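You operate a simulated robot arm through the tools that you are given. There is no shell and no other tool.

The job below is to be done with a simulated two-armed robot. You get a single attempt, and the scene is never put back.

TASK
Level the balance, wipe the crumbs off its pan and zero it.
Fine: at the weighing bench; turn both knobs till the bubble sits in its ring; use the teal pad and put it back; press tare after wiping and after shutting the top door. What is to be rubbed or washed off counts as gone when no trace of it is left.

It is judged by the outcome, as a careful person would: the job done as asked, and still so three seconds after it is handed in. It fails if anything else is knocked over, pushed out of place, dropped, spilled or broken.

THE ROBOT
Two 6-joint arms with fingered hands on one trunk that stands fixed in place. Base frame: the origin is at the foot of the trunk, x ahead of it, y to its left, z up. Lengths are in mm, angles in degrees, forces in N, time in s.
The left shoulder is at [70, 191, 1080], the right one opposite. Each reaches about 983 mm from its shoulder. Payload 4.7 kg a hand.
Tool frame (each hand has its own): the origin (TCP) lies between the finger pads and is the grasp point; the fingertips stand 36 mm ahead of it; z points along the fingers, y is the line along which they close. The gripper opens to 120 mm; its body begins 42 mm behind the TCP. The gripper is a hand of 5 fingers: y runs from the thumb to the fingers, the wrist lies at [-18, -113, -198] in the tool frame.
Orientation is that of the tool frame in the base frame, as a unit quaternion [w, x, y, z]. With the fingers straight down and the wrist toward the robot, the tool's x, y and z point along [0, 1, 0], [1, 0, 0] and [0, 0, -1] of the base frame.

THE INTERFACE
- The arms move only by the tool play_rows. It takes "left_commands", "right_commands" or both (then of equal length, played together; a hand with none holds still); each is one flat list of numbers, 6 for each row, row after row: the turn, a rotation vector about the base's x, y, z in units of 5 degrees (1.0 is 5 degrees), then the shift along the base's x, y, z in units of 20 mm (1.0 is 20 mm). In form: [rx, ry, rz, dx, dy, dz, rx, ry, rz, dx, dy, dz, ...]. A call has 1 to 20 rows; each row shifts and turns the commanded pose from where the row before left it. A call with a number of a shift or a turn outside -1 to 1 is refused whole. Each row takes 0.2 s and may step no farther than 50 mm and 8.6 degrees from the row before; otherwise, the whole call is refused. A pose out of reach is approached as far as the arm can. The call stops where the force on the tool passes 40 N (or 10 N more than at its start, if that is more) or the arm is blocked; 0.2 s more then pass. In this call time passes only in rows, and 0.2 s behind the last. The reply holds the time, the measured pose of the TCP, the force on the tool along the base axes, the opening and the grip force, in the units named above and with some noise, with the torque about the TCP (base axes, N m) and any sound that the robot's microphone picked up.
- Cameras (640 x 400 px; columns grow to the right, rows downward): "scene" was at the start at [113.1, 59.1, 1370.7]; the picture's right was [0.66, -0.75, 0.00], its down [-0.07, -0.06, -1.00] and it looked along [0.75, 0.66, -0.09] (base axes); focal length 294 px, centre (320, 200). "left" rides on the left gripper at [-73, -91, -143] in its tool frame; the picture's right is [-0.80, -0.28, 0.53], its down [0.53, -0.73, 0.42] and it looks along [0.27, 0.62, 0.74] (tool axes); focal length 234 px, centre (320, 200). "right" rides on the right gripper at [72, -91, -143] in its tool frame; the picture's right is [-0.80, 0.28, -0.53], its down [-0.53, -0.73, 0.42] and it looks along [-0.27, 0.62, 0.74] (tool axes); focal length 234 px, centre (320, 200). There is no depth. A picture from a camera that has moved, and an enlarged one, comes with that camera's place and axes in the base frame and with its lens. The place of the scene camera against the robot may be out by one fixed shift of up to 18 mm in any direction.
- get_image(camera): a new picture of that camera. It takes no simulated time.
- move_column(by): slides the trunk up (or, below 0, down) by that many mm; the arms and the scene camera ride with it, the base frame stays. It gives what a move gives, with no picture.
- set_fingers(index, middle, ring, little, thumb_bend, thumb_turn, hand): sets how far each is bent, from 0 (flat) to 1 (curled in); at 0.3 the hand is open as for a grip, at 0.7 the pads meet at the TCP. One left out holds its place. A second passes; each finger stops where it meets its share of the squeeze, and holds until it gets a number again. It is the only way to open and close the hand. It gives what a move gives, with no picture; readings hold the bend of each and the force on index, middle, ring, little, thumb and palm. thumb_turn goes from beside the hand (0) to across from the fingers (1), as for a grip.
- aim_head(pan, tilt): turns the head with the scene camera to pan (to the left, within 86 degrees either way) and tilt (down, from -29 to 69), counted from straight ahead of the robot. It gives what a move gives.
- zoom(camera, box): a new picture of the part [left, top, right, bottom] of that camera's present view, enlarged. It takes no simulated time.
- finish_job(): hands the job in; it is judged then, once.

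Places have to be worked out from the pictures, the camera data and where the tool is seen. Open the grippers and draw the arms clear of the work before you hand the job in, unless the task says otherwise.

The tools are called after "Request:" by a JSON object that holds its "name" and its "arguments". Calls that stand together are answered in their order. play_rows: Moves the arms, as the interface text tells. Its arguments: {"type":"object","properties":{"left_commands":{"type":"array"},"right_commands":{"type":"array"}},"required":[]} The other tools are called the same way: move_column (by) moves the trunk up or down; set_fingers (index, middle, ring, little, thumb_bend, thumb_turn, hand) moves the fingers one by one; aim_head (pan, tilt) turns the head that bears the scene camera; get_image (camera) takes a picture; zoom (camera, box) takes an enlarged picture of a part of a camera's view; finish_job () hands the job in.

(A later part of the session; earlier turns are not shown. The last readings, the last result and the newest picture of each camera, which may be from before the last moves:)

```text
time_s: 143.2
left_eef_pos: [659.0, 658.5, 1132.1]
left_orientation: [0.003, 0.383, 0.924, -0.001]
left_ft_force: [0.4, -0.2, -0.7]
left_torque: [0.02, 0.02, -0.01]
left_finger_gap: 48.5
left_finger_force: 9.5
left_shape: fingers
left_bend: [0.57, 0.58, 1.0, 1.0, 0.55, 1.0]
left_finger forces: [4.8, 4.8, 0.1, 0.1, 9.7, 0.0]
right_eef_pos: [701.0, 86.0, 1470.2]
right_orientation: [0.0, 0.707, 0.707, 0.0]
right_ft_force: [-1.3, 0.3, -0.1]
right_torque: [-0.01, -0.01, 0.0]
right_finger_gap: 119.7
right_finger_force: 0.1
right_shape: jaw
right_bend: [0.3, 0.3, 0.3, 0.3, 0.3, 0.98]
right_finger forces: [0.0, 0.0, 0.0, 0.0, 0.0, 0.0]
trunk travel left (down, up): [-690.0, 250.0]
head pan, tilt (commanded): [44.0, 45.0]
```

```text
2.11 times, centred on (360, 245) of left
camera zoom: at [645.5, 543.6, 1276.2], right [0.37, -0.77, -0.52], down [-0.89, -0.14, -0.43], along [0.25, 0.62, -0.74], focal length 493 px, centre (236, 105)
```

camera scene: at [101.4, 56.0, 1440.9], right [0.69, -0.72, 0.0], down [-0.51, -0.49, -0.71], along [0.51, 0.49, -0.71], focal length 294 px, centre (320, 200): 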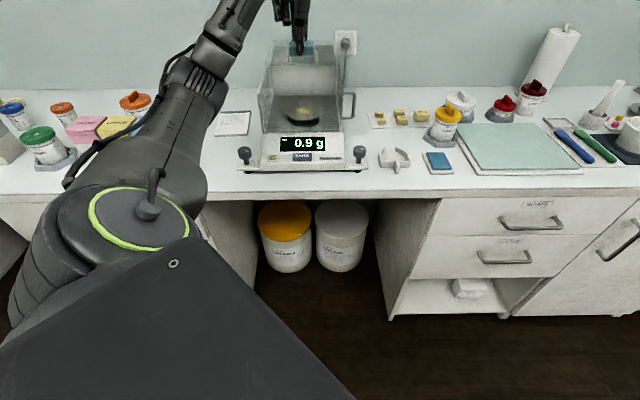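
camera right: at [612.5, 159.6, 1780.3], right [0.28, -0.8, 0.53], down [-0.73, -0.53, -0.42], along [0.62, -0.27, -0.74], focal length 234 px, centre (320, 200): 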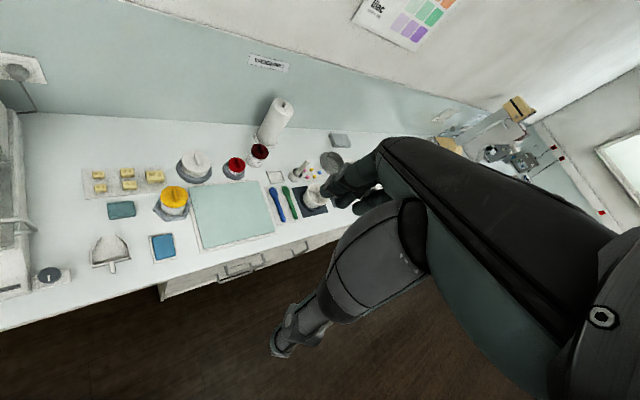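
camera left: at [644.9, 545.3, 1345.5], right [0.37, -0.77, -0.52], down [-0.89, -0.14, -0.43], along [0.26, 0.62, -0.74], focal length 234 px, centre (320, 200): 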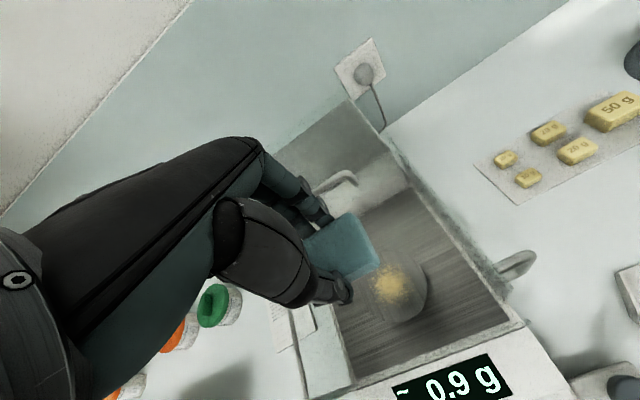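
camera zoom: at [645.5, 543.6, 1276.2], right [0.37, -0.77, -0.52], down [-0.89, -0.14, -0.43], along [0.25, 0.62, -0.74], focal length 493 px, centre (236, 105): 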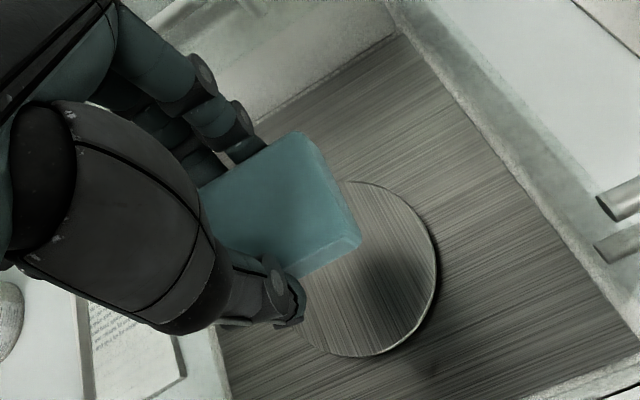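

The pan looks clean. I zoom in further to make sure no trace is left.

Request:
{"name": "zoom", "arguments": {"camera": "scene", "box": [292, 100, 322, 122]}}

Request:
{"name": "zoom", "arguments": {"camera": "left", "box": [330, 200, 410, 280]}}

Request:
{"name": "zoom", "arguments": {"camera": "scene", "box": [250, 80, 360, 170]}}

```text
16.00 times, centred on (307, 111) of scene
camera zoom: at [102.6, 54.5, 1440.8], right [0.69, -0.72, 0.0], down [-0.51, -0.49, -0.71], along [0.51, 0.49, -0.71], focal length 4698 px, centre (528, 1624)
```

zoom: 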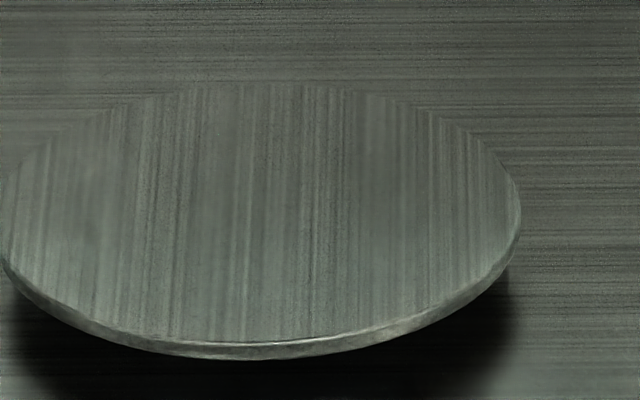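

```text
5.00 times, centred on (370, 240) of left
camera zoom: at [645.5, 543.6, 1276.2], right [0.37, -0.77, -0.52], down [-0.89, -0.14, -0.43], along [0.25, 0.62, -0.74], focal length 1171 px, centre (70, 0)
```

zoom: 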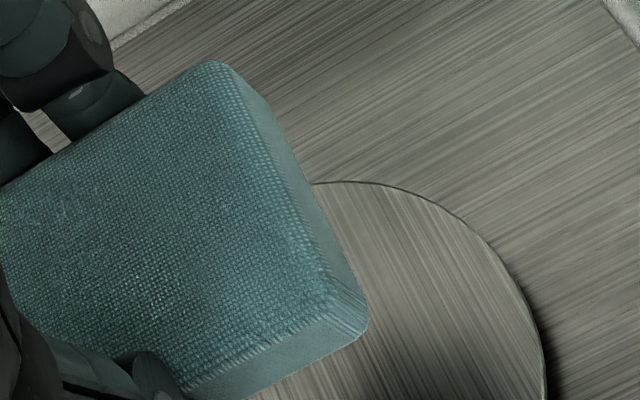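

```text
4.44 times, centred on (305, 125) of scene
camera zoom: at [102.6, 54.5, 1440.8], right [0.69, -0.72, 0.0], down [-0.51, -0.49, -0.71], along [0.51, 0.49, -0.71], focal length 1305 px, centre (387, 533)
```

zoom: 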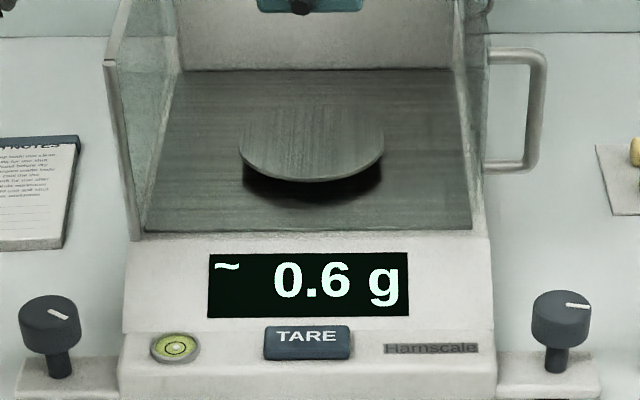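

No trace of crumbs remains on the pan or the floor. I retrace the path out of the chamber to return the pad.

Request:
{"name": "play_rows", "arguments": {"left_commands": [0, 0, 0, 0, 0, 1, 0, 0, 0, 0, 0, 1, 0, 0, 0, 0, 0, 1, 0, 0, 0, 0, 0, 1, 0, 0, 0, 0.823, -0.878, 0, 0, 0, 0, 0.823, -0.878, 0, 0, 0, 0, 0.823, -0.878, 0, 0, 0, 0, 0.823, -0.878, 0, 0, 0, 0, 0.823, -0.878, 0, 0, 0, 0, 0.823, -0.878, 0, 0, 0, 0, 0.823, -0.878, 0, 0, 0, 0, 0.823, -0.878, 0]}}

Request:
{"name": "play_rows", "arguments": {"left_commands": [0, 0, 0, 0.4, -0.4, -1, 0, 0, 0, 0.4, -0.4, -1, 0, 0, 0, 0.4, -0.4, -1, 0, 0, 0, 0.4, -0.4, -1, 0, 0, 0, 0.4, -0.4, -1, 0, 0, 0, 0.4, -0.4, -1, 0, 0, 0, 0.4, -0.4, -1, 0, 0, 0, 0.4, -0.4, -1, 0, 0, 0, 0.4, -0.4, -1]}}

Request:
{"name": "get_image", "arguments": {"camera": "left"}}

```text
time_s: 145.8
left_eef_pos: [793.2, 517.3, 1214.2]
left_orientation: [0.001, 0.382, 0.924, -0.001]
left_ft_force: [0.5, 0.0, 0.0]
left_torque: [0.03, 0.03, -0.01]
left_finger_gap: 48.6
left_finger_force: 9.6
left_shape: fingers
left_bend: [0.57, 0.58, 1.0, 1.0, 0.55, 1.0]
left_finger forces: [4.7, 4.6, 0.0, 0.1, 9.4, 0.0]
right_eef_pos: [704.0, 84.3, 1470.1]
right_orientation: [-0.001, 0.707, 0.708, 0.0]
right_ft_force: [-1.4, -0.2, -0.1]
right_torque: [0.03, 0.03, 0.01]
right_finger_gap: 119.5
right_finger_force: 0.0
right_shape: jaw
right_bend: [0.3, 0.3, 0.3, 0.3, 0.3, 0.98]
right_finger forces: [0.0, 0.0, 0.0, 0.0, 0.0, 0.1]
trunk travel left (down, up): [-690.0, 250.0]
head pan, tilt (commanded): [44.0, 45.0]
```

```text
time_s: 147.8
left_eef_pos: [863.9, 445.5, 1030.5]
left_orientation: [0.003, 0.383, 0.924, -0.001]
left_ft_force: [-0.2, -0.3, 0.3]
left_torque: [0.04, 0.01, 0.0]
left_finger_gap: 48.6
left_finger_force: 9.0
left_shape: fingers
left_bend: [0.57, 0.58, 1.0, 1.0, 0.55, 1.0]
left_finger forces: [4.6, 4.6, 0.0, 0.0, 9.3, 0.1]
right_eef_pos: [702.4, 86.5, 1469.2]
right_orientation: [0.0, 0.707, 0.707, 0.0]
right_ft_force: [-0.6, -0.4, -0.3]
right_torque: [0.01, 0.01, 0.01]
right_finger_gap: 120.0
right_finger_force: 0.1
right_shape: jaw
right_bend: [0.3, 0.3, 0.3, 0.3, 0.3, 0.98]
right_finger forces: [0.1, 0.0, 0.0, 0.0, 0.0, 0.0]
trunk travel left (down, up): [-690.0, 250.0]
head pan, tilt (commanded): [44.0, 45.0]
```

```text
taken
camera left: at [849.4, 330.5, 1175.3], right [0.37, -0.77, -0.52], down [-0.89, -0.14, -0.43], along [0.25, 0.62, -0.74], focal length 234 px, centre (320, 200)
```

left: 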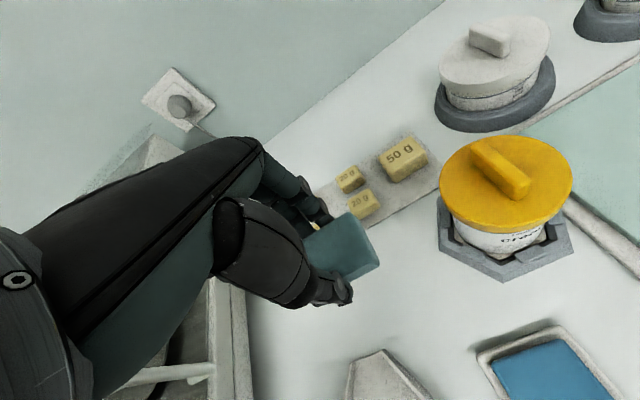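

I'm over the pad's original spot. I lower to just above the bench.

Request:
{"name": "play_rows", "arguments": {"left_commands": [0, 0, 0, 0.05, -0.02, -1, 0, 0, 0, 0, 0, -1, 0, 0, 0, 0, 0, -1, 0, 0, 0, 0, 0, -0.75]}}

Request:
{"name": "play_rows", "arguments": {"left_commands": [0, 0, 0, 0, 0, -0.15, 0, 0, 0, 0, 0, -0.15]}}

Request:
{"name": "zoom", "arguments": {"camera": "scene", "box": [350, 70, 450, 160]}}

```text
time_s: 148.8
left_eef_pos: [865.4, 446.5, 959.9]
left_orientation: [0.002, 0.384, 0.923, -0.001]
left_ft_force: [0.3, 0.5, 0.3]
left_torque: [0.03, 0.02, 0.02]
left_finger_gap: 48.5
left_finger_force: 8.8
left_shape: fingers
left_bend: [0.57, 0.58, 1.0, 1.0, 0.55, 1.0]
left_finger forces: [4.6, 4.4, 0.0, 0.0, 9.2, 0.0]
right_eef_pos: [703.4, 86.5, 1469.5]
right_orientation: [0.0, 0.707, 0.707, -0.001]
right_ft_force: [0.4, 0.1, -0.7]
right_torque: [0.01, 0.03, 0.0]
right_finger_gap: 119.7
right_finger_force: 0.1
right_shape: jaw
right_bend: [0.3, 0.3, 0.3, 0.3, 0.3, 0.98]
right_finger forces: [0.0, 0.0, 0.0, 0.0, 0.1, 0.0]
trunk travel left (down, up): [-690.0, 250.0]
head pan, tilt (commanded): [44.0, 45.0]
```

```text
time_s: 149.4
left_eef_pos: [864.6, 446.3, 952.9]
left_orientation: [0.003, 0.383, 0.924, -0.001]
left_ft_force: [0.0, -0.4, -0.4]
left_torque: [-0.01, 0.0, -0.03]
left_finger_gap: 48.4
left_finger_force: 8.7
left_shape: fingers
left_bend: [0.57, 0.58, 1.0, 1.0, 0.55, 1.0]
left_finger forces: [4.7, 4.6, 0.1, 0.1, 9.1, 0.1]
right_eef_pos: [702.6, 86.0, 1470.4]
right_orientation: [0.0, 0.707, 0.708, 0.0]
right_ft_force: [0.3, 0.6, -1.0]
right_torque: [-0.03, -0.02, 0.03]
right_finger_gap: 119.5
right_finger_force: 0.0
right_shape: jaw
right_bend: [0.3, 0.3, 0.3, 0.3, 0.3, 0.98]
right_finger forces: [0.1, 0.0, 0.0, 0.0, 0.0, 0.0]
trunk travel left (down, up): [-690.0, 250.0]
head pan, tilt (commanded): [44.0, 45.0]
```

```text
4.44 times, centred on (400, 115) of scene
camera zoom: at [103.0, 55.0, 1440.8], right [0.69, -0.72, 0.0], down [-0.51, -0.49, -0.71], along [0.51, 0.49, -0.71], focal length 1305 px, centre (-36, 578)
```

zoom: 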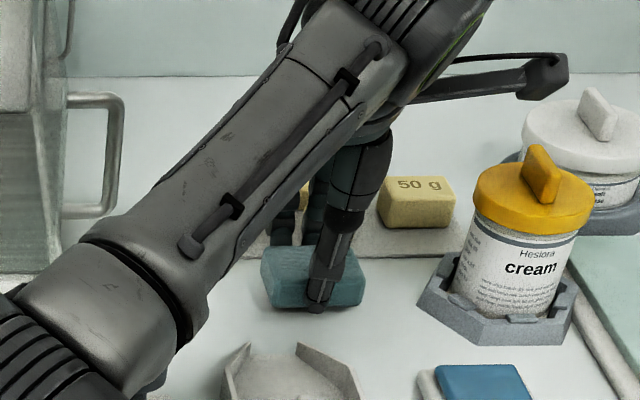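

Still a few millimetres above the bench. I continue down in 2 mm steps until I feel contact.

Request:
{"name": "play_rows", "arguments": {"left_commands": [0, 0, 0, 0, -0.03, -0.12, 0, 0, 0, 0, -0.03, -0.12]}}

Request:
{"name": "play_rows", "arguments": {"left_commands": [0, 0, 0, 0, 0, -0.08]}}

```text
time_s: 150.0
left_eef_pos: [865.4, 443.6, 947.9]
left_orientation: [0.002, 0.383, 0.924, -0.001]
left_ft_force: [-0.2, 0.2, -0.9]
left_torque: [-0.01, 0.0, 0.0]
left_finger_gap: 48.4
left_finger_force: 9.2
left_shape: fingers
left_bend: [0.57, 0.58, 1.0, 1.0, 0.55, 1.0]
left_finger forces: [4.6, 4.7, 0.1, 0.0, 9.2, 0.0]
right_eef_pos: [702.8, 86.0, 1470.1]
right_orientation: [0.001, 0.707, 0.707, 0.0]
right_ft_force: [-0.3, 0.3, -0.2]
right_torque: [-0.02, -0.01, 0.02]
right_finger_gap: 119.8
right_finger_force: 0.1
right_shape: jaw
right_bend: [0.3, 0.3, 0.3, 0.3, 0.3, 0.98]
right_finger forces: [0.0, 0.0, 0.0, 0.0, 0.1, 0.1]
trunk travel left (down, up): [-690.0, 250.0]
head pan, tilt (commanded): [44.0, 45.0]
```

```text
time_s: 150.4
left_eef_pos: [865.9, 445.4, 946.5]
left_orientation: [0.002, 0.384, 0.923, -0.001]
left_ft_force: [-0.3, -0.7, -0.8]
left_torque: [0.0, 0.0, 0.03]
left_finger_gap: 48.4
left_finger_force: 9.3
left_shape: fingers
left_bend: [0.57, 0.58, 1.0, 1.0, 0.55, 1.0]
left_finger forces: [4.7, 4.6, 0.0, 0.0, 9.2, 0.1]
right_eef_pos: [702.9, 86.3, 1469.9]
right_orientation: [0.001, 0.707, 0.707, 0.001]
right_ft_force: [-0.8, -0.1, -0.7]
right_torque: [0.0, -0.03, -0.01]
right_finger_gap: 120.0
right_finger_force: 0.1
right_shape: jaw
right_bend: [0.3, 0.3, 0.3, 0.3, 0.3, 0.98]
right_finger forces: [0.0, 0.1, 0.0, 0.0, 0.0, 0.0]
trunk travel left (down, up): [-690.0, 250.0]
head pan, tilt (commanded): [44.0, 45.0]
```

No contact yet; the pad may have slid up a little in the grip while wiping. I continue down carefully.

Request:
{"name": "play_rows", "arguments": {"left_commands": [0, 0, 0, 0, 0, -0.1]}}

Request:
{"name": "play_rows", "arguments": {"left_commands": [0, 0, 0, 0, 0, -0.1]}}

Request:
{"name": "zoom", "arguments": {"camera": "left", "box": [260, 170, 440, 340]}}

```text
time_s: 150.8
left_eef_pos: [864.8, 444.1, 944.9]
left_orientation: [0.002, 0.384, 0.923, 0.0]
left_ft_force: [0.5, 0.7, 1.7]
left_torque: [0.02, -0.01, 0.0]
left_finger_gap: 48.5
left_finger_force: 9.4
left_shape: fingers
left_bend: [0.57, 0.58, 1.0, 1.0, 0.55, 1.0]
left_finger forces: [4.8, 4.8, 0.1, 0.0, 9.3, 0.0]
right_eef_pos: [702.1, 85.9, 1470.8]
right_orientation: [0.0, 0.707, 0.707, 0.0]
right_ft_force: [-0.1, -0.7, -0.8]
right_torque: [0.0, 0.01, 0.0]
right_finger_gap: 119.5
right_finger_force: 0.1
right_shape: jaw
right_bend: [0.3, 0.3, 0.3, 0.3, 0.3, 0.98]
right_finger forces: [0.0, 0.0, 0.0, 0.0, 0.1, 0.0]
trunk travel left (down, up): [-690.0, 250.0]
head pan, tilt (commanded): [44.0, 45.0]
```

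```text
time_s: 151.2
left_eef_pos: [865.4, 445.2, 943.4]
left_orientation: [0.004, 0.383, 0.924, 0.0]
left_ft_force: [2.3, 0.2, 7.9]
left_torque: [0.01, -0.03, -0.02]
left_finger_gap: 48.6
left_finger_force: 10.1
left_shape: fingers
left_bend: [0.57, 0.58, 1.0, 1.0, 0.55, 1.0]
left_finger forces: [5.5, 5.4, 0.0, 0.0, 9.2, 0.0]
right_eef_pos: [702.2, 84.7, 1471.4]
right_orientation: [0.0, 0.707, 0.707, -0.001]
right_ft_force: [0.4, 0.2, 0.2]
right_torque: [0.03, -0.02, -0.02]
right_finger_gap: 119.7
right_finger_force: 0.1
right_shape: jaw
right_bend: [0.3, 0.3, 0.3, 0.3, 0.3, 0.98]
right_finger forces: [0.0, 0.0, 0.0, 0.1, 0.1, 0.0]
trunk travel left (down, up): [-690.0, 250.0]
head pan, tilt (commanded): [44.0, 45.0]
```

```text
2.35 times, centred on (350, 255) of left
camera zoom: at [850.1, 329.9, 1088.1], right [0.37, -0.77, -0.52], down [-0.89, -0.14, -0.43], along [0.26, 0.63, -0.74], focal length 551 px, centre (249, 71)
```

zoom: 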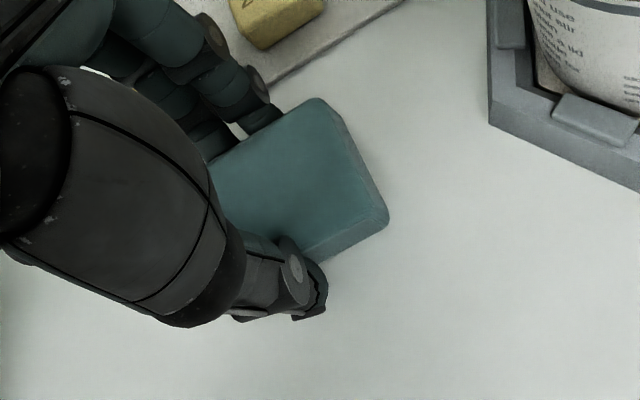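

Contact with the bench at the original pose. I ease up 1 mm, then open the fingers to release the pad.

Request:
{"name": "play_rows", "arguments": {"left_commands": [0, 0, 0, 0, 0, 0.06]}}

Request:
{"name": "set_fingers", "arguments": {"hand": "left", "index": 0.54, "middle": 0.54, "thumb_bend": 0.52}}

Request:
{"name": "set_fingers", "arguments": {"hand": "left", "index": 0.46, "middle": 0.46, "thumb_bend": 0.46}}

Request:
{"name": "zoom", "arguments": {"camera": "left", "box": [260, 170, 440, 340]}}

```text
time_s: 151.6
left_eef_pos: [865.7, 445.1, 944.7]
left_orientation: [0.003, 0.384, 0.923, -0.001]
left_ft_force: [3.9, -0.6, 8.0]
left_torque: [0.05, -0.09, -0.03]
left_finger_gap: 48.5
left_finger_force: 10.5
left_shape: fingers
left_bend: [0.57, 0.58, 1.0, 1.0, 0.55, 1.0]
left_finger forces: [5.6, 5.7, 0.0, 0.0, 8.9, 0.0]
right_eef_pos: [702.2, 85.3, 1470.3]
right_orientation: [0.0, 0.707, 0.707, -0.001]
right_ft_force: [0.7, 0.8, 0.1]
right_torque: [0.04, -0.02, 0.04]
right_finger_gap: 119.7
right_finger_force: 0.1
right_shape: jaw
right_bend: [0.3, 0.3, 0.3, 0.3, 0.3, 0.98]
right_finger forces: [0.0, 0.1, 0.1, 0.0, 0.0, 0.0]
trunk travel left (down, up): [-690.0, 250.0]
head pan, tilt (commanded): [44.0, 45.0]
```

```text
time_s: 152.6
left_eef_pos: [864.9, 445.0, 941.9]
left_orientation: [0.002, 0.384, 0.923, 0.0]
left_ft_force: [-0.6, 0.3, -0.4]
left_torque: [0.04, -0.02, -0.01]
left_finger_gap: 53.6
left_finger_force: 0.1
left_shape: fingers
left_bend: [0.54, 0.54, 1.0, 1.0, 0.52, 1.0]
left_finger forces: [0.0, 0.0, 0.0, 0.0, 0.2, 0.0]
right_eef_pos: [702.6, 86.0, 1470.8]
right_orientation: [0.0, 0.707, 0.707, 0.0]
right_ft_force: [-0.6, 1.4, -0.2]
right_torque: [0.0, 0.01, -0.01]
right_finger_gap: 119.6
right_finger_force: 0.0
right_shape: jaw
right_bend: [0.3, 0.3, 0.3, 0.3, 0.3, 0.98]
right_finger forces: [0.0, 0.0, 0.0, 0.0, 0.0, 0.0]
trunk travel left (down, up): [-690.0, 250.0]
head pan, tilt (commanded): [44.0, 45.0]
```

```text
time_s: 153.6
left_eef_pos: [864.2, 446.0, 942.4]
left_orientation: [0.003, 0.384, 0.923, 0.0]
left_ft_force: [-0.4, -0.5, -0.3]
left_torque: [-0.01, 0.03, 0.01]
left_finger_gap: 74.5
left_finger_force: 0.1
left_shape: fingers
left_bend: [0.46, 0.46, 1.0, 1.0, 0.46, 1.0]
left_finger forces: [0.0, 0.1, 0.0, 0.0, 0.0, 0.1]
right_eef_pos: [702.8, 86.8, 1470.4]
right_orientation: [0.0, 0.707, 0.707, 0.0]
right_ft_force: [0.6, 0.8, 0.3]
right_torque: [0.02, 0.01, 0.01]
right_finger_gap: 119.7
right_finger_force: 0.0
right_shape: jaw
right_bend: [0.3, 0.3, 0.3, 0.3, 0.3, 0.98]
right_finger forces: [0.0, 0.0, 0.1, 0.0, 0.0, 0.0]
trunk travel left (down, up): [-690.0, 250.0]
head pan, tilt (commanded): [44.0, 45.0]
```

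```text
2.35 times, centred on (350, 255) of left
camera zoom: at [850.8, 330.9, 1087.1], right [0.37, -0.77, -0.52], down [-0.89, -0.14, -0.43], along [0.25, 0.62, -0.74], focal length 551 px, centre (249, 71)
```

zoom: 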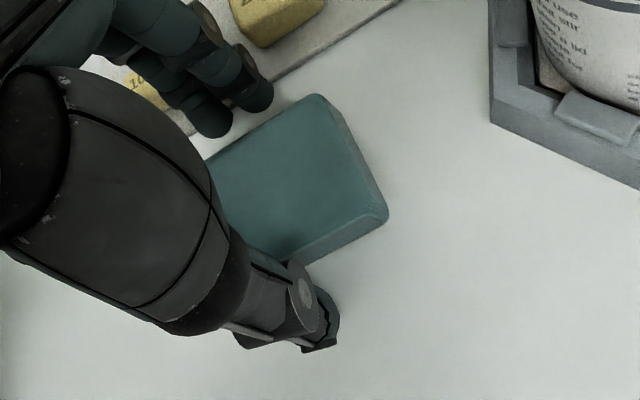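

The pad is released and lies as before. I lift straight up and check it.

Request:
{"name": "play_rows", "arguments": {"left_commands": [0, 0, 0, 0, 0, 1, 0, 0, 0, 0, 0, 1, 0, 0, 0, 0, 0, 1, 0, 0, 0, 0, 0, 1, 0, 0, 0, 0, 0, 1, 0, 0, 0, -0.4, 0.4, 1, 0, 0, 0, -0.4, 0.4, 1, 0, 0, 0, -0.4, 0.4, 1, 0, 0, 0, -0.4, 0.4, 1, 0, 0, 0, -0.4, 0.4, 1, 0, 0, 0, -0.4, 0.4, 1, 0, 0, 0, -0.4, 0.4, 1, 0, 0, 0, -0.4, 0.4, 1, 0, 0, 0, -0.4, 0.4, 0.8]}}

Request:
{"name": "zoom", "arguments": {"camera": "left", "box": [350, 130, 530, 280]}}

Request:
{"name": "get_image", "arguments": {"camera": "left"}}

Request:
{"name": "get_image", "arguments": {"camera": "scene"}}

```text
time_s: 156.6
left_eef_pos: [789.5, 519.9, 1220.2]
left_orientation: [0.002, 0.383, 0.924, 0.0]
left_ft_force: [0.1, 0.0, 0.4]
left_torque: [-0.02, 0.01, 0.0]
left_finger_gap: 74.3
left_finger_force: 0.1
left_shape: fingers
left_bend: [0.46, 0.46, 1.0, 1.0, 0.46, 1.0]
left_finger forces: [0.0, 0.1, 0.0, 0.0, 0.0, 0.0]
right_eef_pos: [701.4, 87.9, 1470.7]
right_orientation: [-0.001, 0.707, 0.707, 0.0]
right_ft_force: [0.5, -0.3, 0.5]
right_torque: [0.01, 0.01, -0.02]
right_finger_gap: 119.6
right_finger_force: 0.0
right_shape: jaw
right_bend: [0.3, 0.3, 0.3, 0.3, 0.3, 0.98]
right_finger forces: [0.1, 0.0, 0.0, 0.0, 0.1, 0.0]
trunk travel left (down, up): [-690.0, 250.0]
head pan, tilt (commanded): [44.0, 45.0]
```

```text
2.67 times, centred on (440, 205) of left
camera zoom: at [775.5, 404.7, 1363.4], right [0.37, -0.77, -0.52], down [-0.89, -0.14, -0.43], along [0.25, 0.62, -0.74], focal length 624 px, centre (0, 187)
```

zoom: 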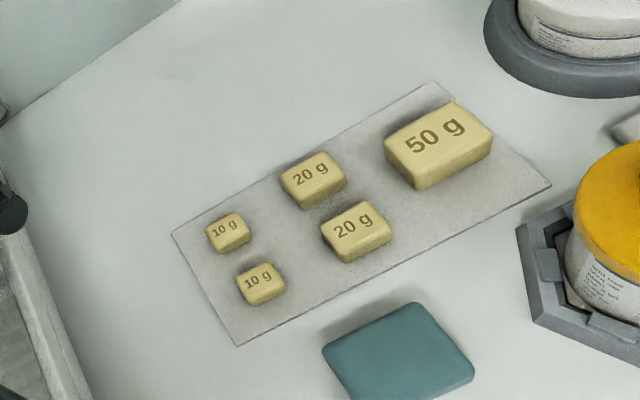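

```text
taken
camera left: at [775.5, 404.7, 1363.4], right [0.37, -0.77, -0.52], down [-0.89, -0.14, -0.43], along [0.25, 0.62, -0.74], focal length 234 px, centre (320, 200)
```

left: 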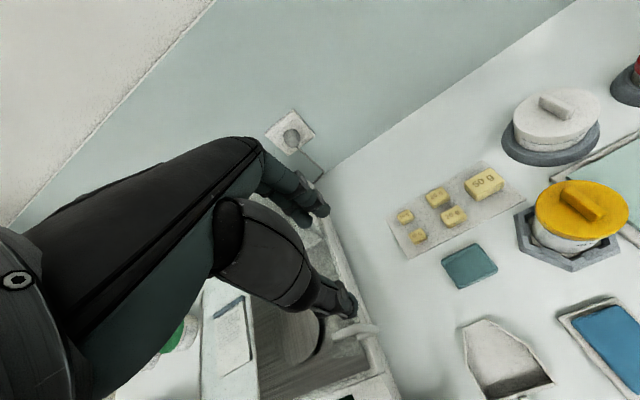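

```text
taken
camera scene: at [102.1, 55.3, 1440.9], right [0.69, -0.72, 0.0], down [-0.51, -0.49, -0.71], along [0.51, 0.49, -0.71], focal length 294 px, centre (320, 200)
```

scene: 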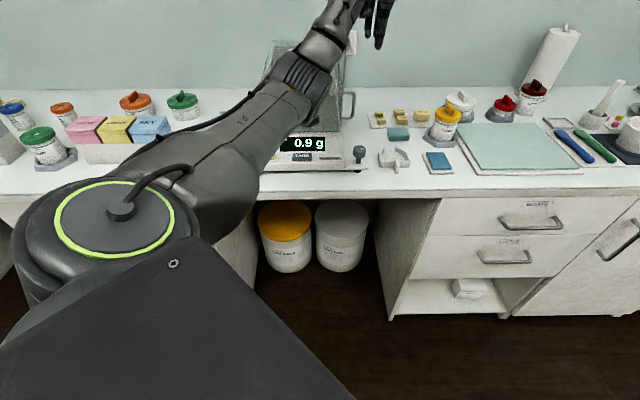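

The pad is back in place and the weights are undisturbed. Next is the top door: its handle bar is at about a 1019, b 2, z 1140 → [722, 719]. I raise the trunk 140 mm for reach and move above it.

Request:
{"name": "move_column", "arguments": {"by": 140}}

Request:
{"name": "play_rows", "arguments": {"left_commands": [0, 0, 0, -0.34, 0.98, -0.3, 0, 0, 0, -0.34, 0.98, -0.3, 0, 0, 0, -0.34, 0.98, -0.3, 0, 0, 0, -0.34, 0.98, -0.3, 0, 0, 0, -0.34, 0.98, -0.3, 0, 0, 0, -0.34, 0.98, -0.3, 0, 0, 0, -0.34, 0.98, -0.3, 0, 0, 0, -0.34, 0.98, -0.3, 0, 0, 0, -0.34, 0.98, -0.3, 0, 0, 0, -0.34, 0.98, -0.3]}}

Request:
{"name": "get_image", "arguments": {"camera": "left"}}

Request:
{"name": "get_image", "arguments": {"camera": "scene"}}

```text
time_s: 158.3
left_eef_pos: [792.1, 519.4, 1358.7]
left_orientation: [0.002, 0.383, 0.924, -0.001]
left_ft_force: [0.1, 0.6, 1.1]
left_torque: [0.0, -0.01, -0.01]
left_finger_gap: 74.5
left_finger_force: 0.0
left_shape: fingers
left_bend: [0.46, 0.46, 1.0, 1.0, 0.46, 1.0]
left_finger forces: [0.0, 0.1, 0.0, 0.0, 0.0, 0.1]
right_eef_pos: [703.1, 87.5, 1609.8]
right_orientation: [0.0, 0.707, 0.707, 0.0]
right_ft_force: [-0.5, 0.0, 0.0]
right_torque: [0.04, -0.01, 0.0]
right_finger_gap: 119.4
right_finger_force: 0.1
right_shape: jaw
right_bend: [0.3, 0.3, 0.3, 0.3, 0.3, 0.98]
right_finger forces: [0.1, 0.1, 0.1, 0.0, 0.0, 0.0]
trunk travel left (down, up): [-830.0, 110.0]
head pan, tilt (commanded): [44.0, 45.0]
```

```text
time_s: 160.5
left_eef_pos: [721.0, 719.6, 1299.4]
left_orientation: [0.002, 0.382, 0.924, -0.001]
left_ft_force: [0.5, 0.2, -0.2]
left_torque: [0.06, 0.0, 0.04]
left_finger_gap: 74.4
left_finger_force: 0.0
left_shape: fingers
left_bend: [0.46, 0.46, 1.0, 1.0, 0.46, 1.0]
left_finger forces: [0.0, 0.0, 0.0, 0.0, 0.0, 0.0]
right_eef_pos: [702.5, 87.8, 1611.4]
right_orientation: [0.0, 0.708, 0.707, 0.001]
right_ft_force: [-0.1, 0.9, 0.4]
right_torque: [-0.01, 0.02, -0.03]
right_finger_gap: 119.7
right_finger_force: 0.1
right_shape: jaw
right_bend: [0.3, 0.3, 0.3, 0.3, 0.3, 0.98]
right_finger forces: [0.0, 0.0, 0.0, 0.1, 0.0, 0.1]
trunk travel left (down, up): [-830.0, 110.0]
head pan, tilt (commanded): [44.0, 45.0]
```

```text
taken
camera left: at [707.0, 603.9, 1443.5], right [0.37, -0.77, -0.52], down [-0.89, -0.14, -0.43], along [0.25, 0.62, -0.74], focal length 234 px, centre (320, 200)
```

left: 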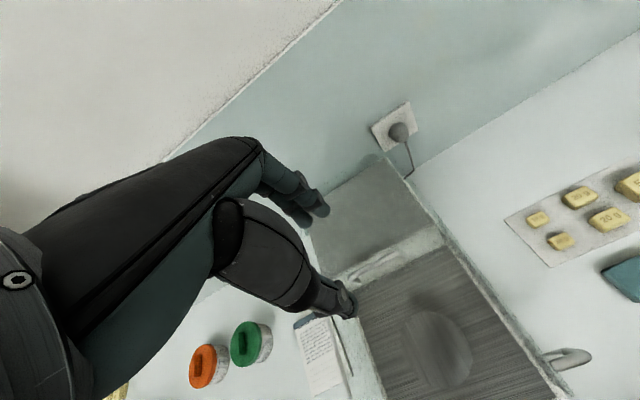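

```text
taken
camera scene: at [102.3, 56.2, 1580.8], right [0.69, -0.72, 0.0], down [-0.51, -0.49, -0.71], along [0.51, 0.49, -0.71], focal length 294 px, centre (320, 200)
```

scene: 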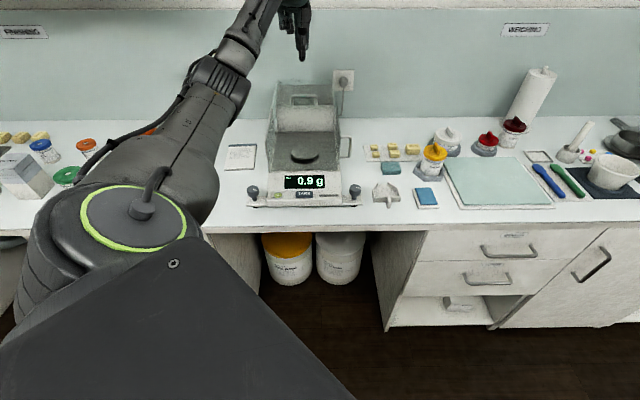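

I zoom on the handle from both cameras.

Request:
{"name": "zoom", "arguments": {"camera": "left", "box": [300, 170, 480, 340]}}

Request:
{"name": "zoom", "arguments": {"camera": "scene", "box": [260, 60, 360, 180]}}

```text
2.35 times, centred on (390, 255) of left
camera zoom: at [707.0, 603.9, 1443.5], right [0.37, -0.77, -0.52], down [-0.89, -0.14, -0.43], along [0.25, 0.62, -0.74], focal length 551 px, centre (155, 71)
```

zoom: 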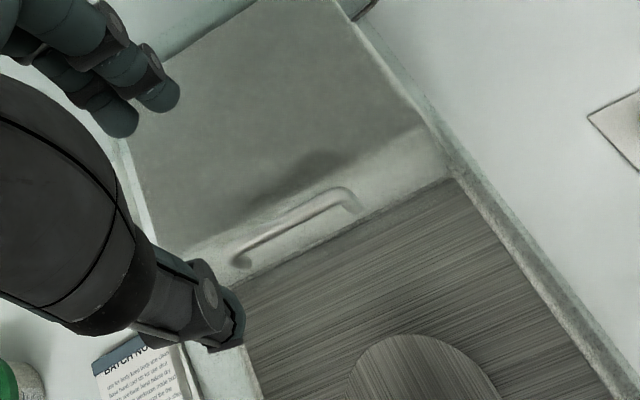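

```text
3.33 times, centred on (310, 120) of scene
camera zoom: at [102.3, 56.2, 1580.8], right [0.69, -0.72, 0.0], down [-0.51, -0.49, -0.71], along [0.51, 0.49, -0.71], focal length 979 px, centre (353, 467)
```

zoom: 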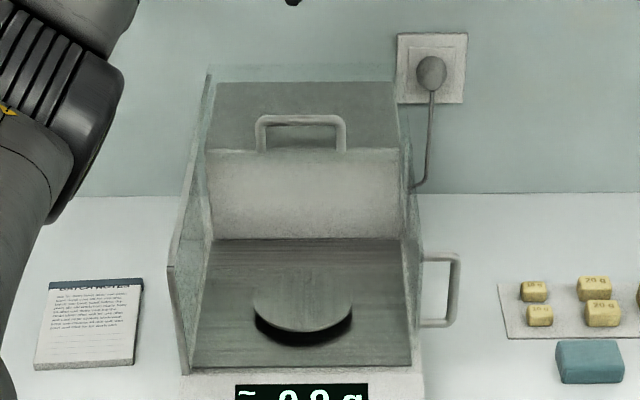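

I zoom tighter on the handle to understand its shape.

Request:
{"name": "zoom", "arguments": {"camera": "left", "box": [345, 230, 425, 290]}}

Request:
{"name": "zoom", "arguments": {"camera": "scene", "box": [275, 70, 335, 130]}}

```text
6.67 times, centred on (385, 260) of left
camera zoom: at [707.0, 603.9, 1443.5], right [0.37, -0.77, -0.52], down [-0.89, -0.14, -0.43], along [0.25, 0.62, -0.74], focal length 1561 px, centre (-113, -200)
```

zoom: 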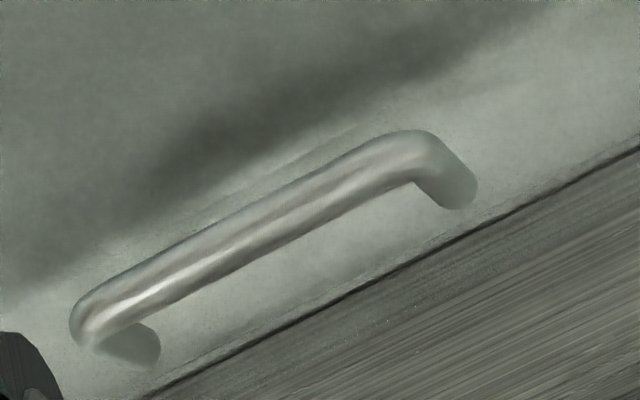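

```text
6.67 times, centred on (305, 100) of scene
camera zoom: at [102.3, 56.2, 1580.8], right [0.69, -0.72, 0.0], down [-0.51, -0.49, -0.71], along [0.51, 0.49, -0.71], focal length 1958 px, centre (420, 867)
```

zoom: 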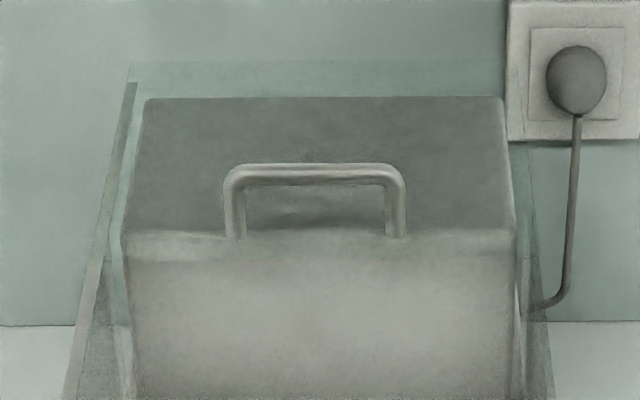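

The handle bar is at a 1037.5, b −1.5, z ≈ 1131, about 29 mm above the door plane. I tilt the fingers forward 10° to save reach, move over the bar and descend partway.

Request:
{"name": "play_rows", "arguments": {"left_commands": [0.707, -0.707, 0, 0.2, 0.25, -0.5, 0.707, -0.707, 0, 0.2, 0.25, -0.5, 0, 0, 0, 0.18, 0.25, -1, 0, 0, 0, 0, 0, -1, 0, 0, 0, 0, 0, -1, 0, 0, 0, 0, 0, -1]}}

Request:
{"name": "zoom", "arguments": {"camera": "left", "box": [250, 150, 450, 340]}}

Request:
{"name": "zoom", "arguments": {"camera": "scene", "box": [250, 20, 360, 140]}}

```text
time_s: 161.9
left_eef_pos: [738.0, 730.7, 1198.1]
left_orientation: [0.036, 0.383, 0.92, 0.079]
left_ft_force: [-0.8, -0.4, -0.4]
left_torque: [0.01, -0.02, 0.02]
left_finger_gap: 74.3
left_finger_force: 0.0
left_shape: fingers
left_bend: [0.46, 0.46, 1.0, 1.0, 0.46, 1.0]
left_finger forces: [0.1, 0.1, 0.1, 0.0, 0.0, 0.1]
right_eef_pos: [702.1, 87.6, 1610.5]
right_orientation: [-0.001, 0.707, 0.707, -0.001]
right_ft_force: [-0.2, 0.5, 0.1]
right_torque: [-0.01, 0.03, 0.03]
right_finger_gap: 119.5
right_finger_force: 0.0
right_shape: jaw
right_bend: [0.3, 0.3, 0.3, 0.3, 0.3, 0.98]
right_finger forces: [0.1, 0.1, 0.0, 0.0, 0.0, 0.1]
trunk travel left (down, up): [-830.0, 110.0]
head pan, tilt (commanded): [44.0, 45.0]
```

```text
2.11 times, centred on (350, 245) of left
camera zoom: at [706.2, 599.0, 1323.7], right [0.44, -0.7, -0.56], down [-0.83, -0.08, -0.55], along [0.34, 0.71, -0.62], focal length 493 px, centre (257, 105)
```

zoom: 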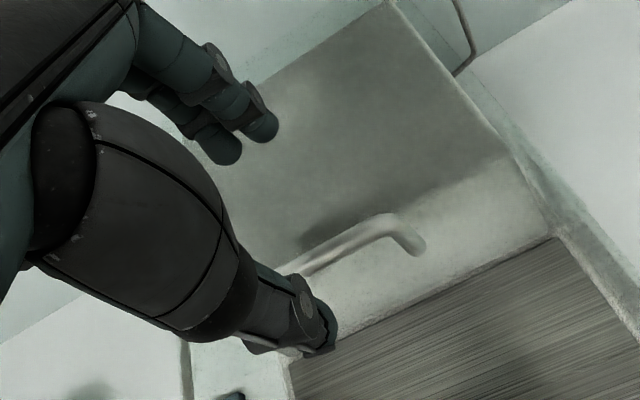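

```text
3.33 times, centred on (305, 80) of scene
camera zoom: at [103.4, 55.5, 1580.8], right [0.69, -0.72, 0.0], down [-0.51, -0.49, -0.71], along [0.51, 0.49, -0.71], focal length 979 px, centre (370, 600)
```

zoom: 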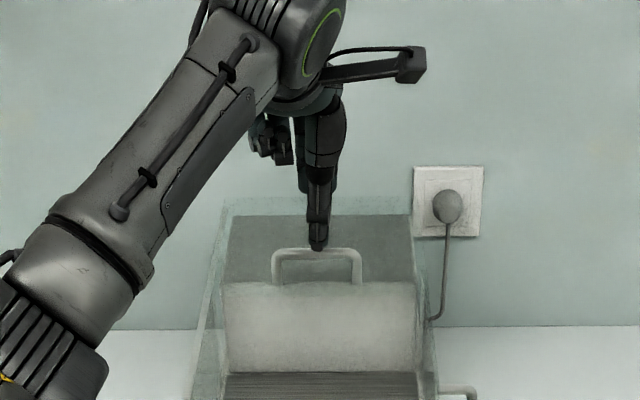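

The bar lies between the thumb in front and the fingers behind. I descend the last 50 mm, shifting 4 mm left.

Request:
{"name": "play_rows", "arguments": {"left_commands": [0, 0, 0, -0.1, 0.12, -0.85, 0, 0, 0, -0.1, 0.12, -0.85]}}

Request:
{"name": "zoom", "arguments": {"camera": "left", "box": [250, 150, 450, 340]}}

Request:
{"name": "zoom", "arguments": {"camera": "scene", "box": [270, 50, 350, 120]}}

```text
time_s: 162.5
left_eef_pos: [731.9, 734.4, 1163.1]
left_orientation: [0.036, 0.382, 0.92, 0.08]
left_ft_force: [0.1, 0.8, -0.5]
left_torque: [0.01, 0.0, 0.01]
left_finger_gap: 74.4
left_finger_force: 0.1
left_shape: fingers
left_bend: [0.46, 0.46, 1.0, 1.0, 0.46, 1.0]
left_finger forces: [0.1, 0.0, 0.0, 0.0, 0.1, 0.1]
right_eef_pos: [701.9, 87.8, 1610.5]
right_orientation: [-0.001, 0.707, 0.707, 0.0]
right_ft_force: [0.2, 0.7, 0.0]
right_torque: [0.03, -0.02, 0.01]
right_finger_gap: 119.9
right_finger_force: 0.0
right_shape: jaw
right_bend: [0.3, 0.3, 0.3, 0.3, 0.3, 0.98]
right_finger forces: [0.0, 0.0, 0.0, 0.0, 0.2, 0.0]
trunk travel left (down, up): [-830.0, 110.0]
head pan, tilt (commanded): [44.0, 45.0]
```

```text
2.11 times, centred on (350, 245) of left
camera zoom: at [701.5, 602.9, 1289.3], right [0.44, -0.7, -0.56], down [-0.83, -0.08, -0.55], along [0.34, 0.71, -0.62], focal length 493 px, centre (257, 105)
```

zoom: 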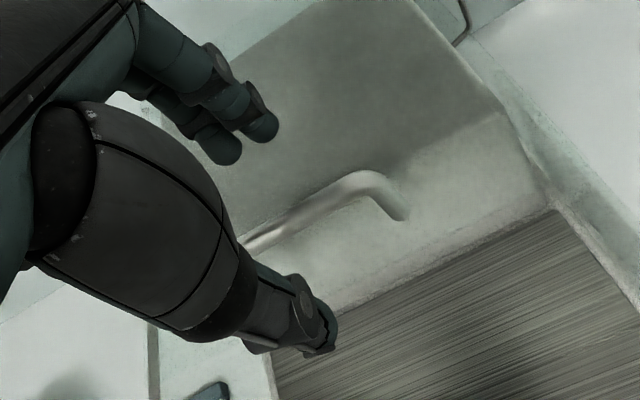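

```text
5.71 times, centred on (310, 85) of scene
camera zoom: at [103.2, 55.9, 1580.8], right [0.69, -0.72, 0.0], down [-0.51, -0.49, -0.71], along [0.51, 0.49, -0.71], focal length 1678 px, centre (377, 857)
```

zoom: 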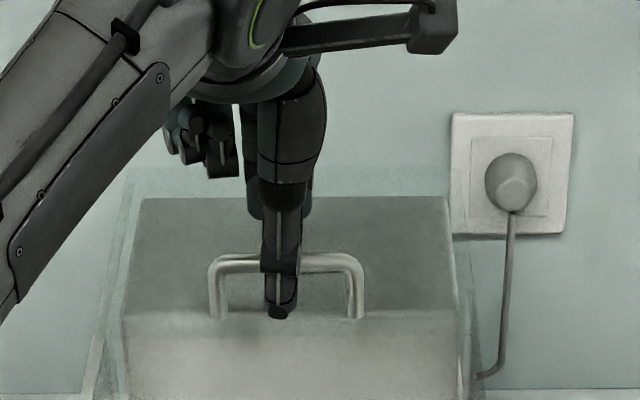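

Aligned. I descend 14 mm more and close on the bar.

Request:
{"name": "play_rows", "arguments": {"left_commands": [0, 0, 0, 0, 0, -0.4, 0, 0, 0, 0, 0, -0.3]}}

Request:
{"name": "set_fingers", "arguments": {"hand": "left", "index": 0.58, "middle": 0.58, "thumb_bend": 0.58}}

Request:
{"name": "zoom", "arguments": {"camera": "scene", "box": [270, 50, 350, 120]}}

Request:
{"name": "zoom", "arguments": {"camera": "left", "box": [250, 150, 450, 340]}}

```text
time_s: 163.1
left_eef_pos: [731.0, 736.4, 1149.9]
left_orientation: [0.035, 0.381, 0.92, 0.08]
left_ft_force: [-0.9, -0.8, 1.2]
left_torque: [0.0, 0.02, 0.04]
left_finger_gap: 74.4
left_finger_force: 0.1
left_shape: fingers
left_bend: [0.46, 0.46, 1.0, 1.0, 0.46, 1.0]
left_finger forces: [0.0, 0.0, 0.0, 0.0, 0.1, 0.0]
right_eef_pos: [703.4, 88.1, 1609.6]
right_orientation: [0.0, 0.707, 0.707, 0.001]
right_ft_force: [0.2, 0.1, 0.5]
right_torque: [0.04, -0.02, 0.01]
right_finger_gap: 119.7
right_finger_force: 0.0
right_shape: jaw
right_bend: [0.3, 0.3, 0.3, 0.3, 0.3, 0.98]
right_finger forces: [0.0, 0.0, 0.0, 0.1, 0.0, 0.0]
trunk travel left (down, up): [-830.0, 110.0]
head pan, tilt (commanded): [44.0, 45.0]
```

```text
time_s: 164.1
left_eef_pos: [731.3, 734.2, 1149.1]
left_orientation: [0.036, 0.382, 0.92, 0.079]
left_ft_force: [-0.1, 0.9, -0.6]
left_torque: [-0.02, 0.03, 0.03]
left_finger_gap: 42.5
left_finger_force: 0.1
left_shape: fingers
left_bend: [0.57, 0.57, 1.0, 1.0, 0.57, 1.0]
left_finger forces: [0.0, 0.0, 0.1, 0.1, 0.1, 0.1]
right_eef_pos: [702.5, 86.6, 1609.9]
right_orientation: [0.0, 0.707, 0.707, 0.0]
right_ft_force: [0.7, -0.4, 0.9]
right_torque: [0.01, -0.03, 0.01]
right_finger_gap: 119.5
right_finger_force: 0.1
right_shape: jaw
right_bend: [0.3, 0.3, 0.3, 0.3, 0.3, 0.98]
right_finger forces: [0.0, 0.0, 0.0, 0.0, 0.0, 0.1]
trunk travel left (down, up): [-830.0, 110.0]
head pan, tilt (commanded): [44.0, 45.0]
```

```text
5.71 times, centred on (310, 85) of scene
camera zoom: at [102.7, 55.1, 1580.8], right [0.69, -0.72, 0.0], down [-0.51, -0.49, -0.71], along [0.51, 0.49, -0.71], focal length 1678 px, centre (377, 857)
```

zoom: 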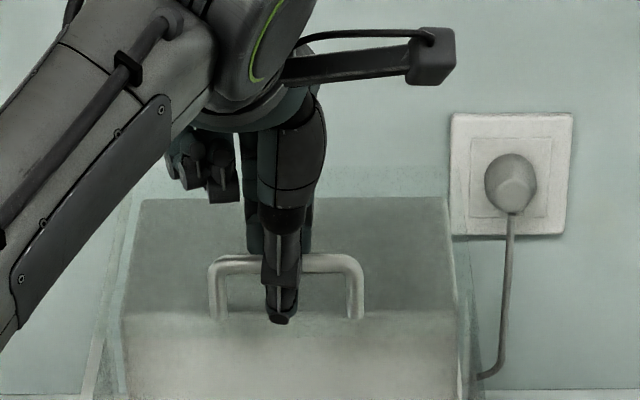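

```text
2.11 times, centred on (350, 245) of left
camera zoom: at [700.8, 602.5, 1276.2], right [0.44, -0.7, -0.56], down [-0.83, -0.08, -0.55], along [0.34, 0.71, -0.62], focal length 493 px, centre (257, 105)
```

zoom: 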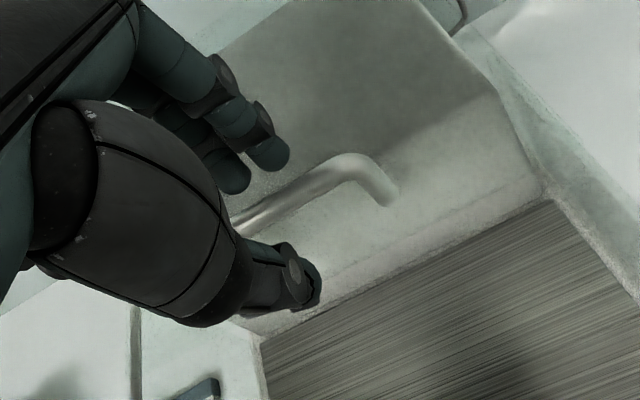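

The bar is between them. I close fully on it.

Request:
{"name": "set_fingers", "arguments": {"hand": "left", "index": 0.7, "middle": 0.7, "thumb_bend": 0.7}}

Request:
{"name": "zoom", "arguments": {"camera": "left", "box": [250, 150, 450, 340]}}

```text
time_s: 165.1
left_eef_pos: [731.2, 734.0, 1150.0]
left_orientation: [0.035, 0.381, 0.92, 0.079]
left_ft_force: [-0.1, -0.2, -0.3]
left_torque: [-0.01, -0.03, 0.0]
left_finger_gap: 10.6
left_finger_force: 2.8
left_shape: fingers
left_bend: [0.68, 0.69, 1.0, 1.0, 0.68, 1.0]
left_finger forces: [1.5, 1.7, 0.1, 0.0, 3.0, 0.0]
right_eef_pos: [702.0, 86.0, 1610.3]
right_orientation: [0.0, 0.707, 0.707, 0.0]
right_ft_force: [0.2, 0.0, -0.1]
right_torque: [0.0, -0.01, 0.02]
right_finger_gap: 119.5
right_finger_force: 0.0
right_shape: jaw
right_bend: [0.3, 0.3, 0.3, 0.3, 0.3, 0.98]
right_finger forces: [0.1, 0.0, 0.0, 0.1, 0.1, 0.0]
trunk travel left (down, up): [-830.0, 110.0]
head pan, tilt (commanded): [44.0, 45.0]
```

```text
2.11 times, centred on (350, 245) of left
camera zoom: at [700.9, 602.6, 1276.0], right [0.44, -0.7, -0.56], down [-0.83, -0.08, -0.55], along [0.34, 0.71, -0.62], focal length 493 px, centre (257, 105)
```

zoom: 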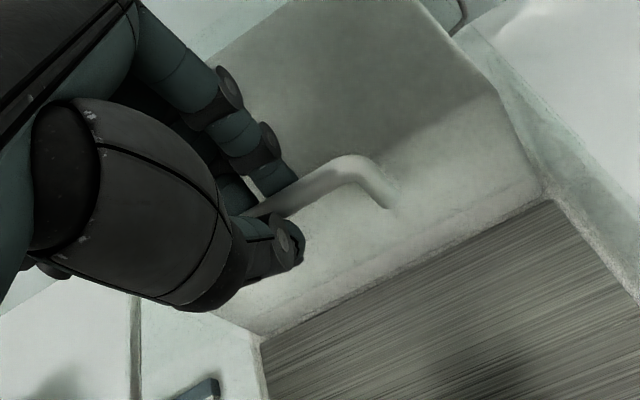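

The bar is gripped (10.6 mm gap). I pull the door forward 28 mm and check that it moves.

Request:
{"name": "play_rows", "arguments": {"left_commands": [0, 0, 0, -0.35, -0.35, 0, 0, 0, 0, -0.35, -0.35, 0, 0, 0, 0, -0.35, -0.35, 0]}}

Request:
{"name": "zoom", "arguments": {"camera": "scene", "box": [250, 50, 360, 180]}}

Request:
{"name": "zoom", "arguments": {"camera": "left", "box": [250, 150, 450, 340]}}

```text
time_s: 165.9
left_eef_pos: [709.3, 713.0, 1148.9]
left_orientation: [0.036, 0.382, 0.92, 0.079]
left_ft_force: [1.9, -2.9, 1.0]
left_torque: [-0.06, -0.05, -0.02]
left_finger_gap: 10.5
left_finger_force: 3.0
left_shape: fingers
left_bend: [0.68, 0.69, 1.0, 1.0, 0.68, 1.0]
left_finger forces: [1.7, 1.7, 0.0, 0.0, 2.6, 0.0]
right_eef_pos: [702.5, 85.2, 1609.2]
right_orientation: [0.001, 0.707, 0.707, -0.001]
right_ft_force: [-0.5, 0.0, 0.6]
right_torque: [-0.01, 0.01, -0.03]
right_finger_gap: 119.7
right_finger_force: 0.1
right_shape: jaw
right_bend: [0.3, 0.3, 0.3, 0.3, 0.3, 0.98]
right_finger forces: [0.0, 0.0, 0.0, 0.0, 0.1, 0.0]
trunk travel left (down, up): [-830.0, 110.0]
head pan, tilt (commanded): [44.0, 45.0]
```

```text
3.08 times, centred on (305, 115) of scene
camera zoom: at [103.0, 54.5, 1580.8], right [0.69, -0.72, 0.0], down [-0.51, -0.49, -0.71], along [0.51, 0.49, -0.71], focal length 904 px, centre (366, 462)
```

zoom: 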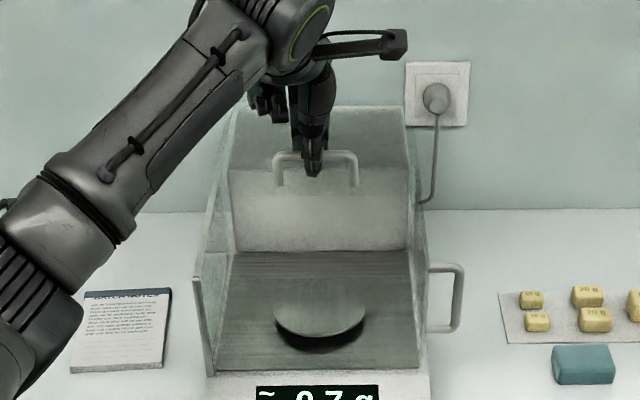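

```text
2.11 times, centred on (350, 245) of left
camera zoom: at [679.0, 582.6, 1275.4], right [0.44, -0.7, -0.56], down [-0.83, -0.08, -0.55], along [0.34, 0.71, -0.62], focal length 493 px, centre (257, 105)
```

zoom: 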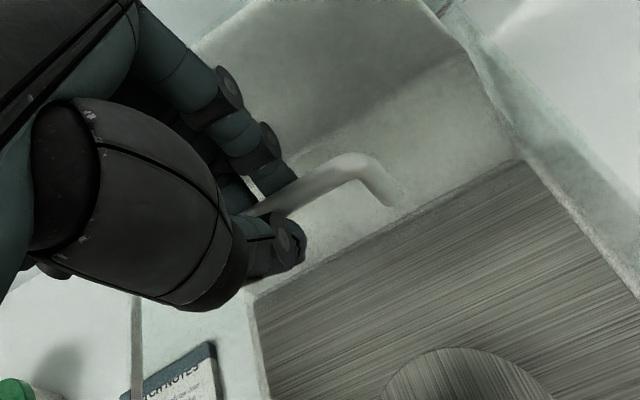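

The door slides with the hand at about 3 N. I keep pulling steadily.

Request:
{"name": "play_rows", "arguments": {"left_commands": [0, 0, 0, -0.5, -0.5, 0, 0, 0, 0, -0.5, -0.5, 0, 0, 0, 0, -0.5, -0.5, 0, 0, 0, 0, -0.5, -0.5, 0, 0, 0, 0, -0.5, -0.5, 0, 0, 0, 0, -0.5, -0.5, 0, 0, 0, 0, -0.5, -0.5, 0]}}

Request:
{"name": "zoom", "arguments": {"camera": "scene", "box": [250, 50, 360, 220]}}

```text
time_s: 167.5
left_eef_pos: [639.9, 642.5, 1151.2]
left_orientation: [0.036, 0.383, 0.92, 0.079]
left_ft_force: [1.2, -1.5, -4.4]
left_torque: [-0.03, -0.01, -0.03]
left_finger_gap: 10.8
left_finger_force: 3.2
left_shape: fingers
left_bend: [0.68, 0.69, 1.0, 1.0, 0.67, 1.0]
left_finger forces: [1.4, 1.4, 0.0, 0.0, 3.0, 0.0]
right_eef_pos: [703.2, 87.4, 1611.0]
right_orientation: [0.0, 0.707, 0.707, 0.0]
right_ft_force: [-0.1, 0.1, -0.1]
right_torque: [-0.02, 0.02, 0.01]
right_finger_gap: 119.9
right_finger_force: 0.1
right_shape: jaw
right_bend: [0.3, 0.3, 0.3, 0.3, 0.3, 0.98]
right_finger forces: [0.0, 0.1, 0.0, 0.0, 0.1, 0.0]
trunk travel left (down, up): [-830.0, 110.0]
head pan, tilt (commanded): [44.0, 45.0]
```

```text
2.35 times, centred on (305, 135) of scene
camera zoom: at [103.1, 55.4, 1580.8], right [0.69, -0.72, 0.0], down [-0.51, -0.49, -0.71], along [0.51, 0.49, -0.71], focal length 691 px, centre (355, 353)
```

zoom: 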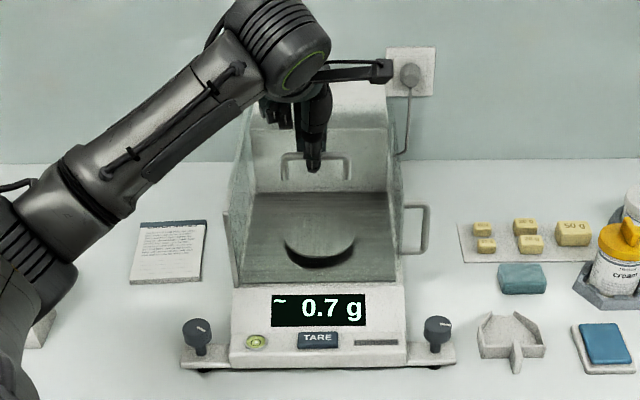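

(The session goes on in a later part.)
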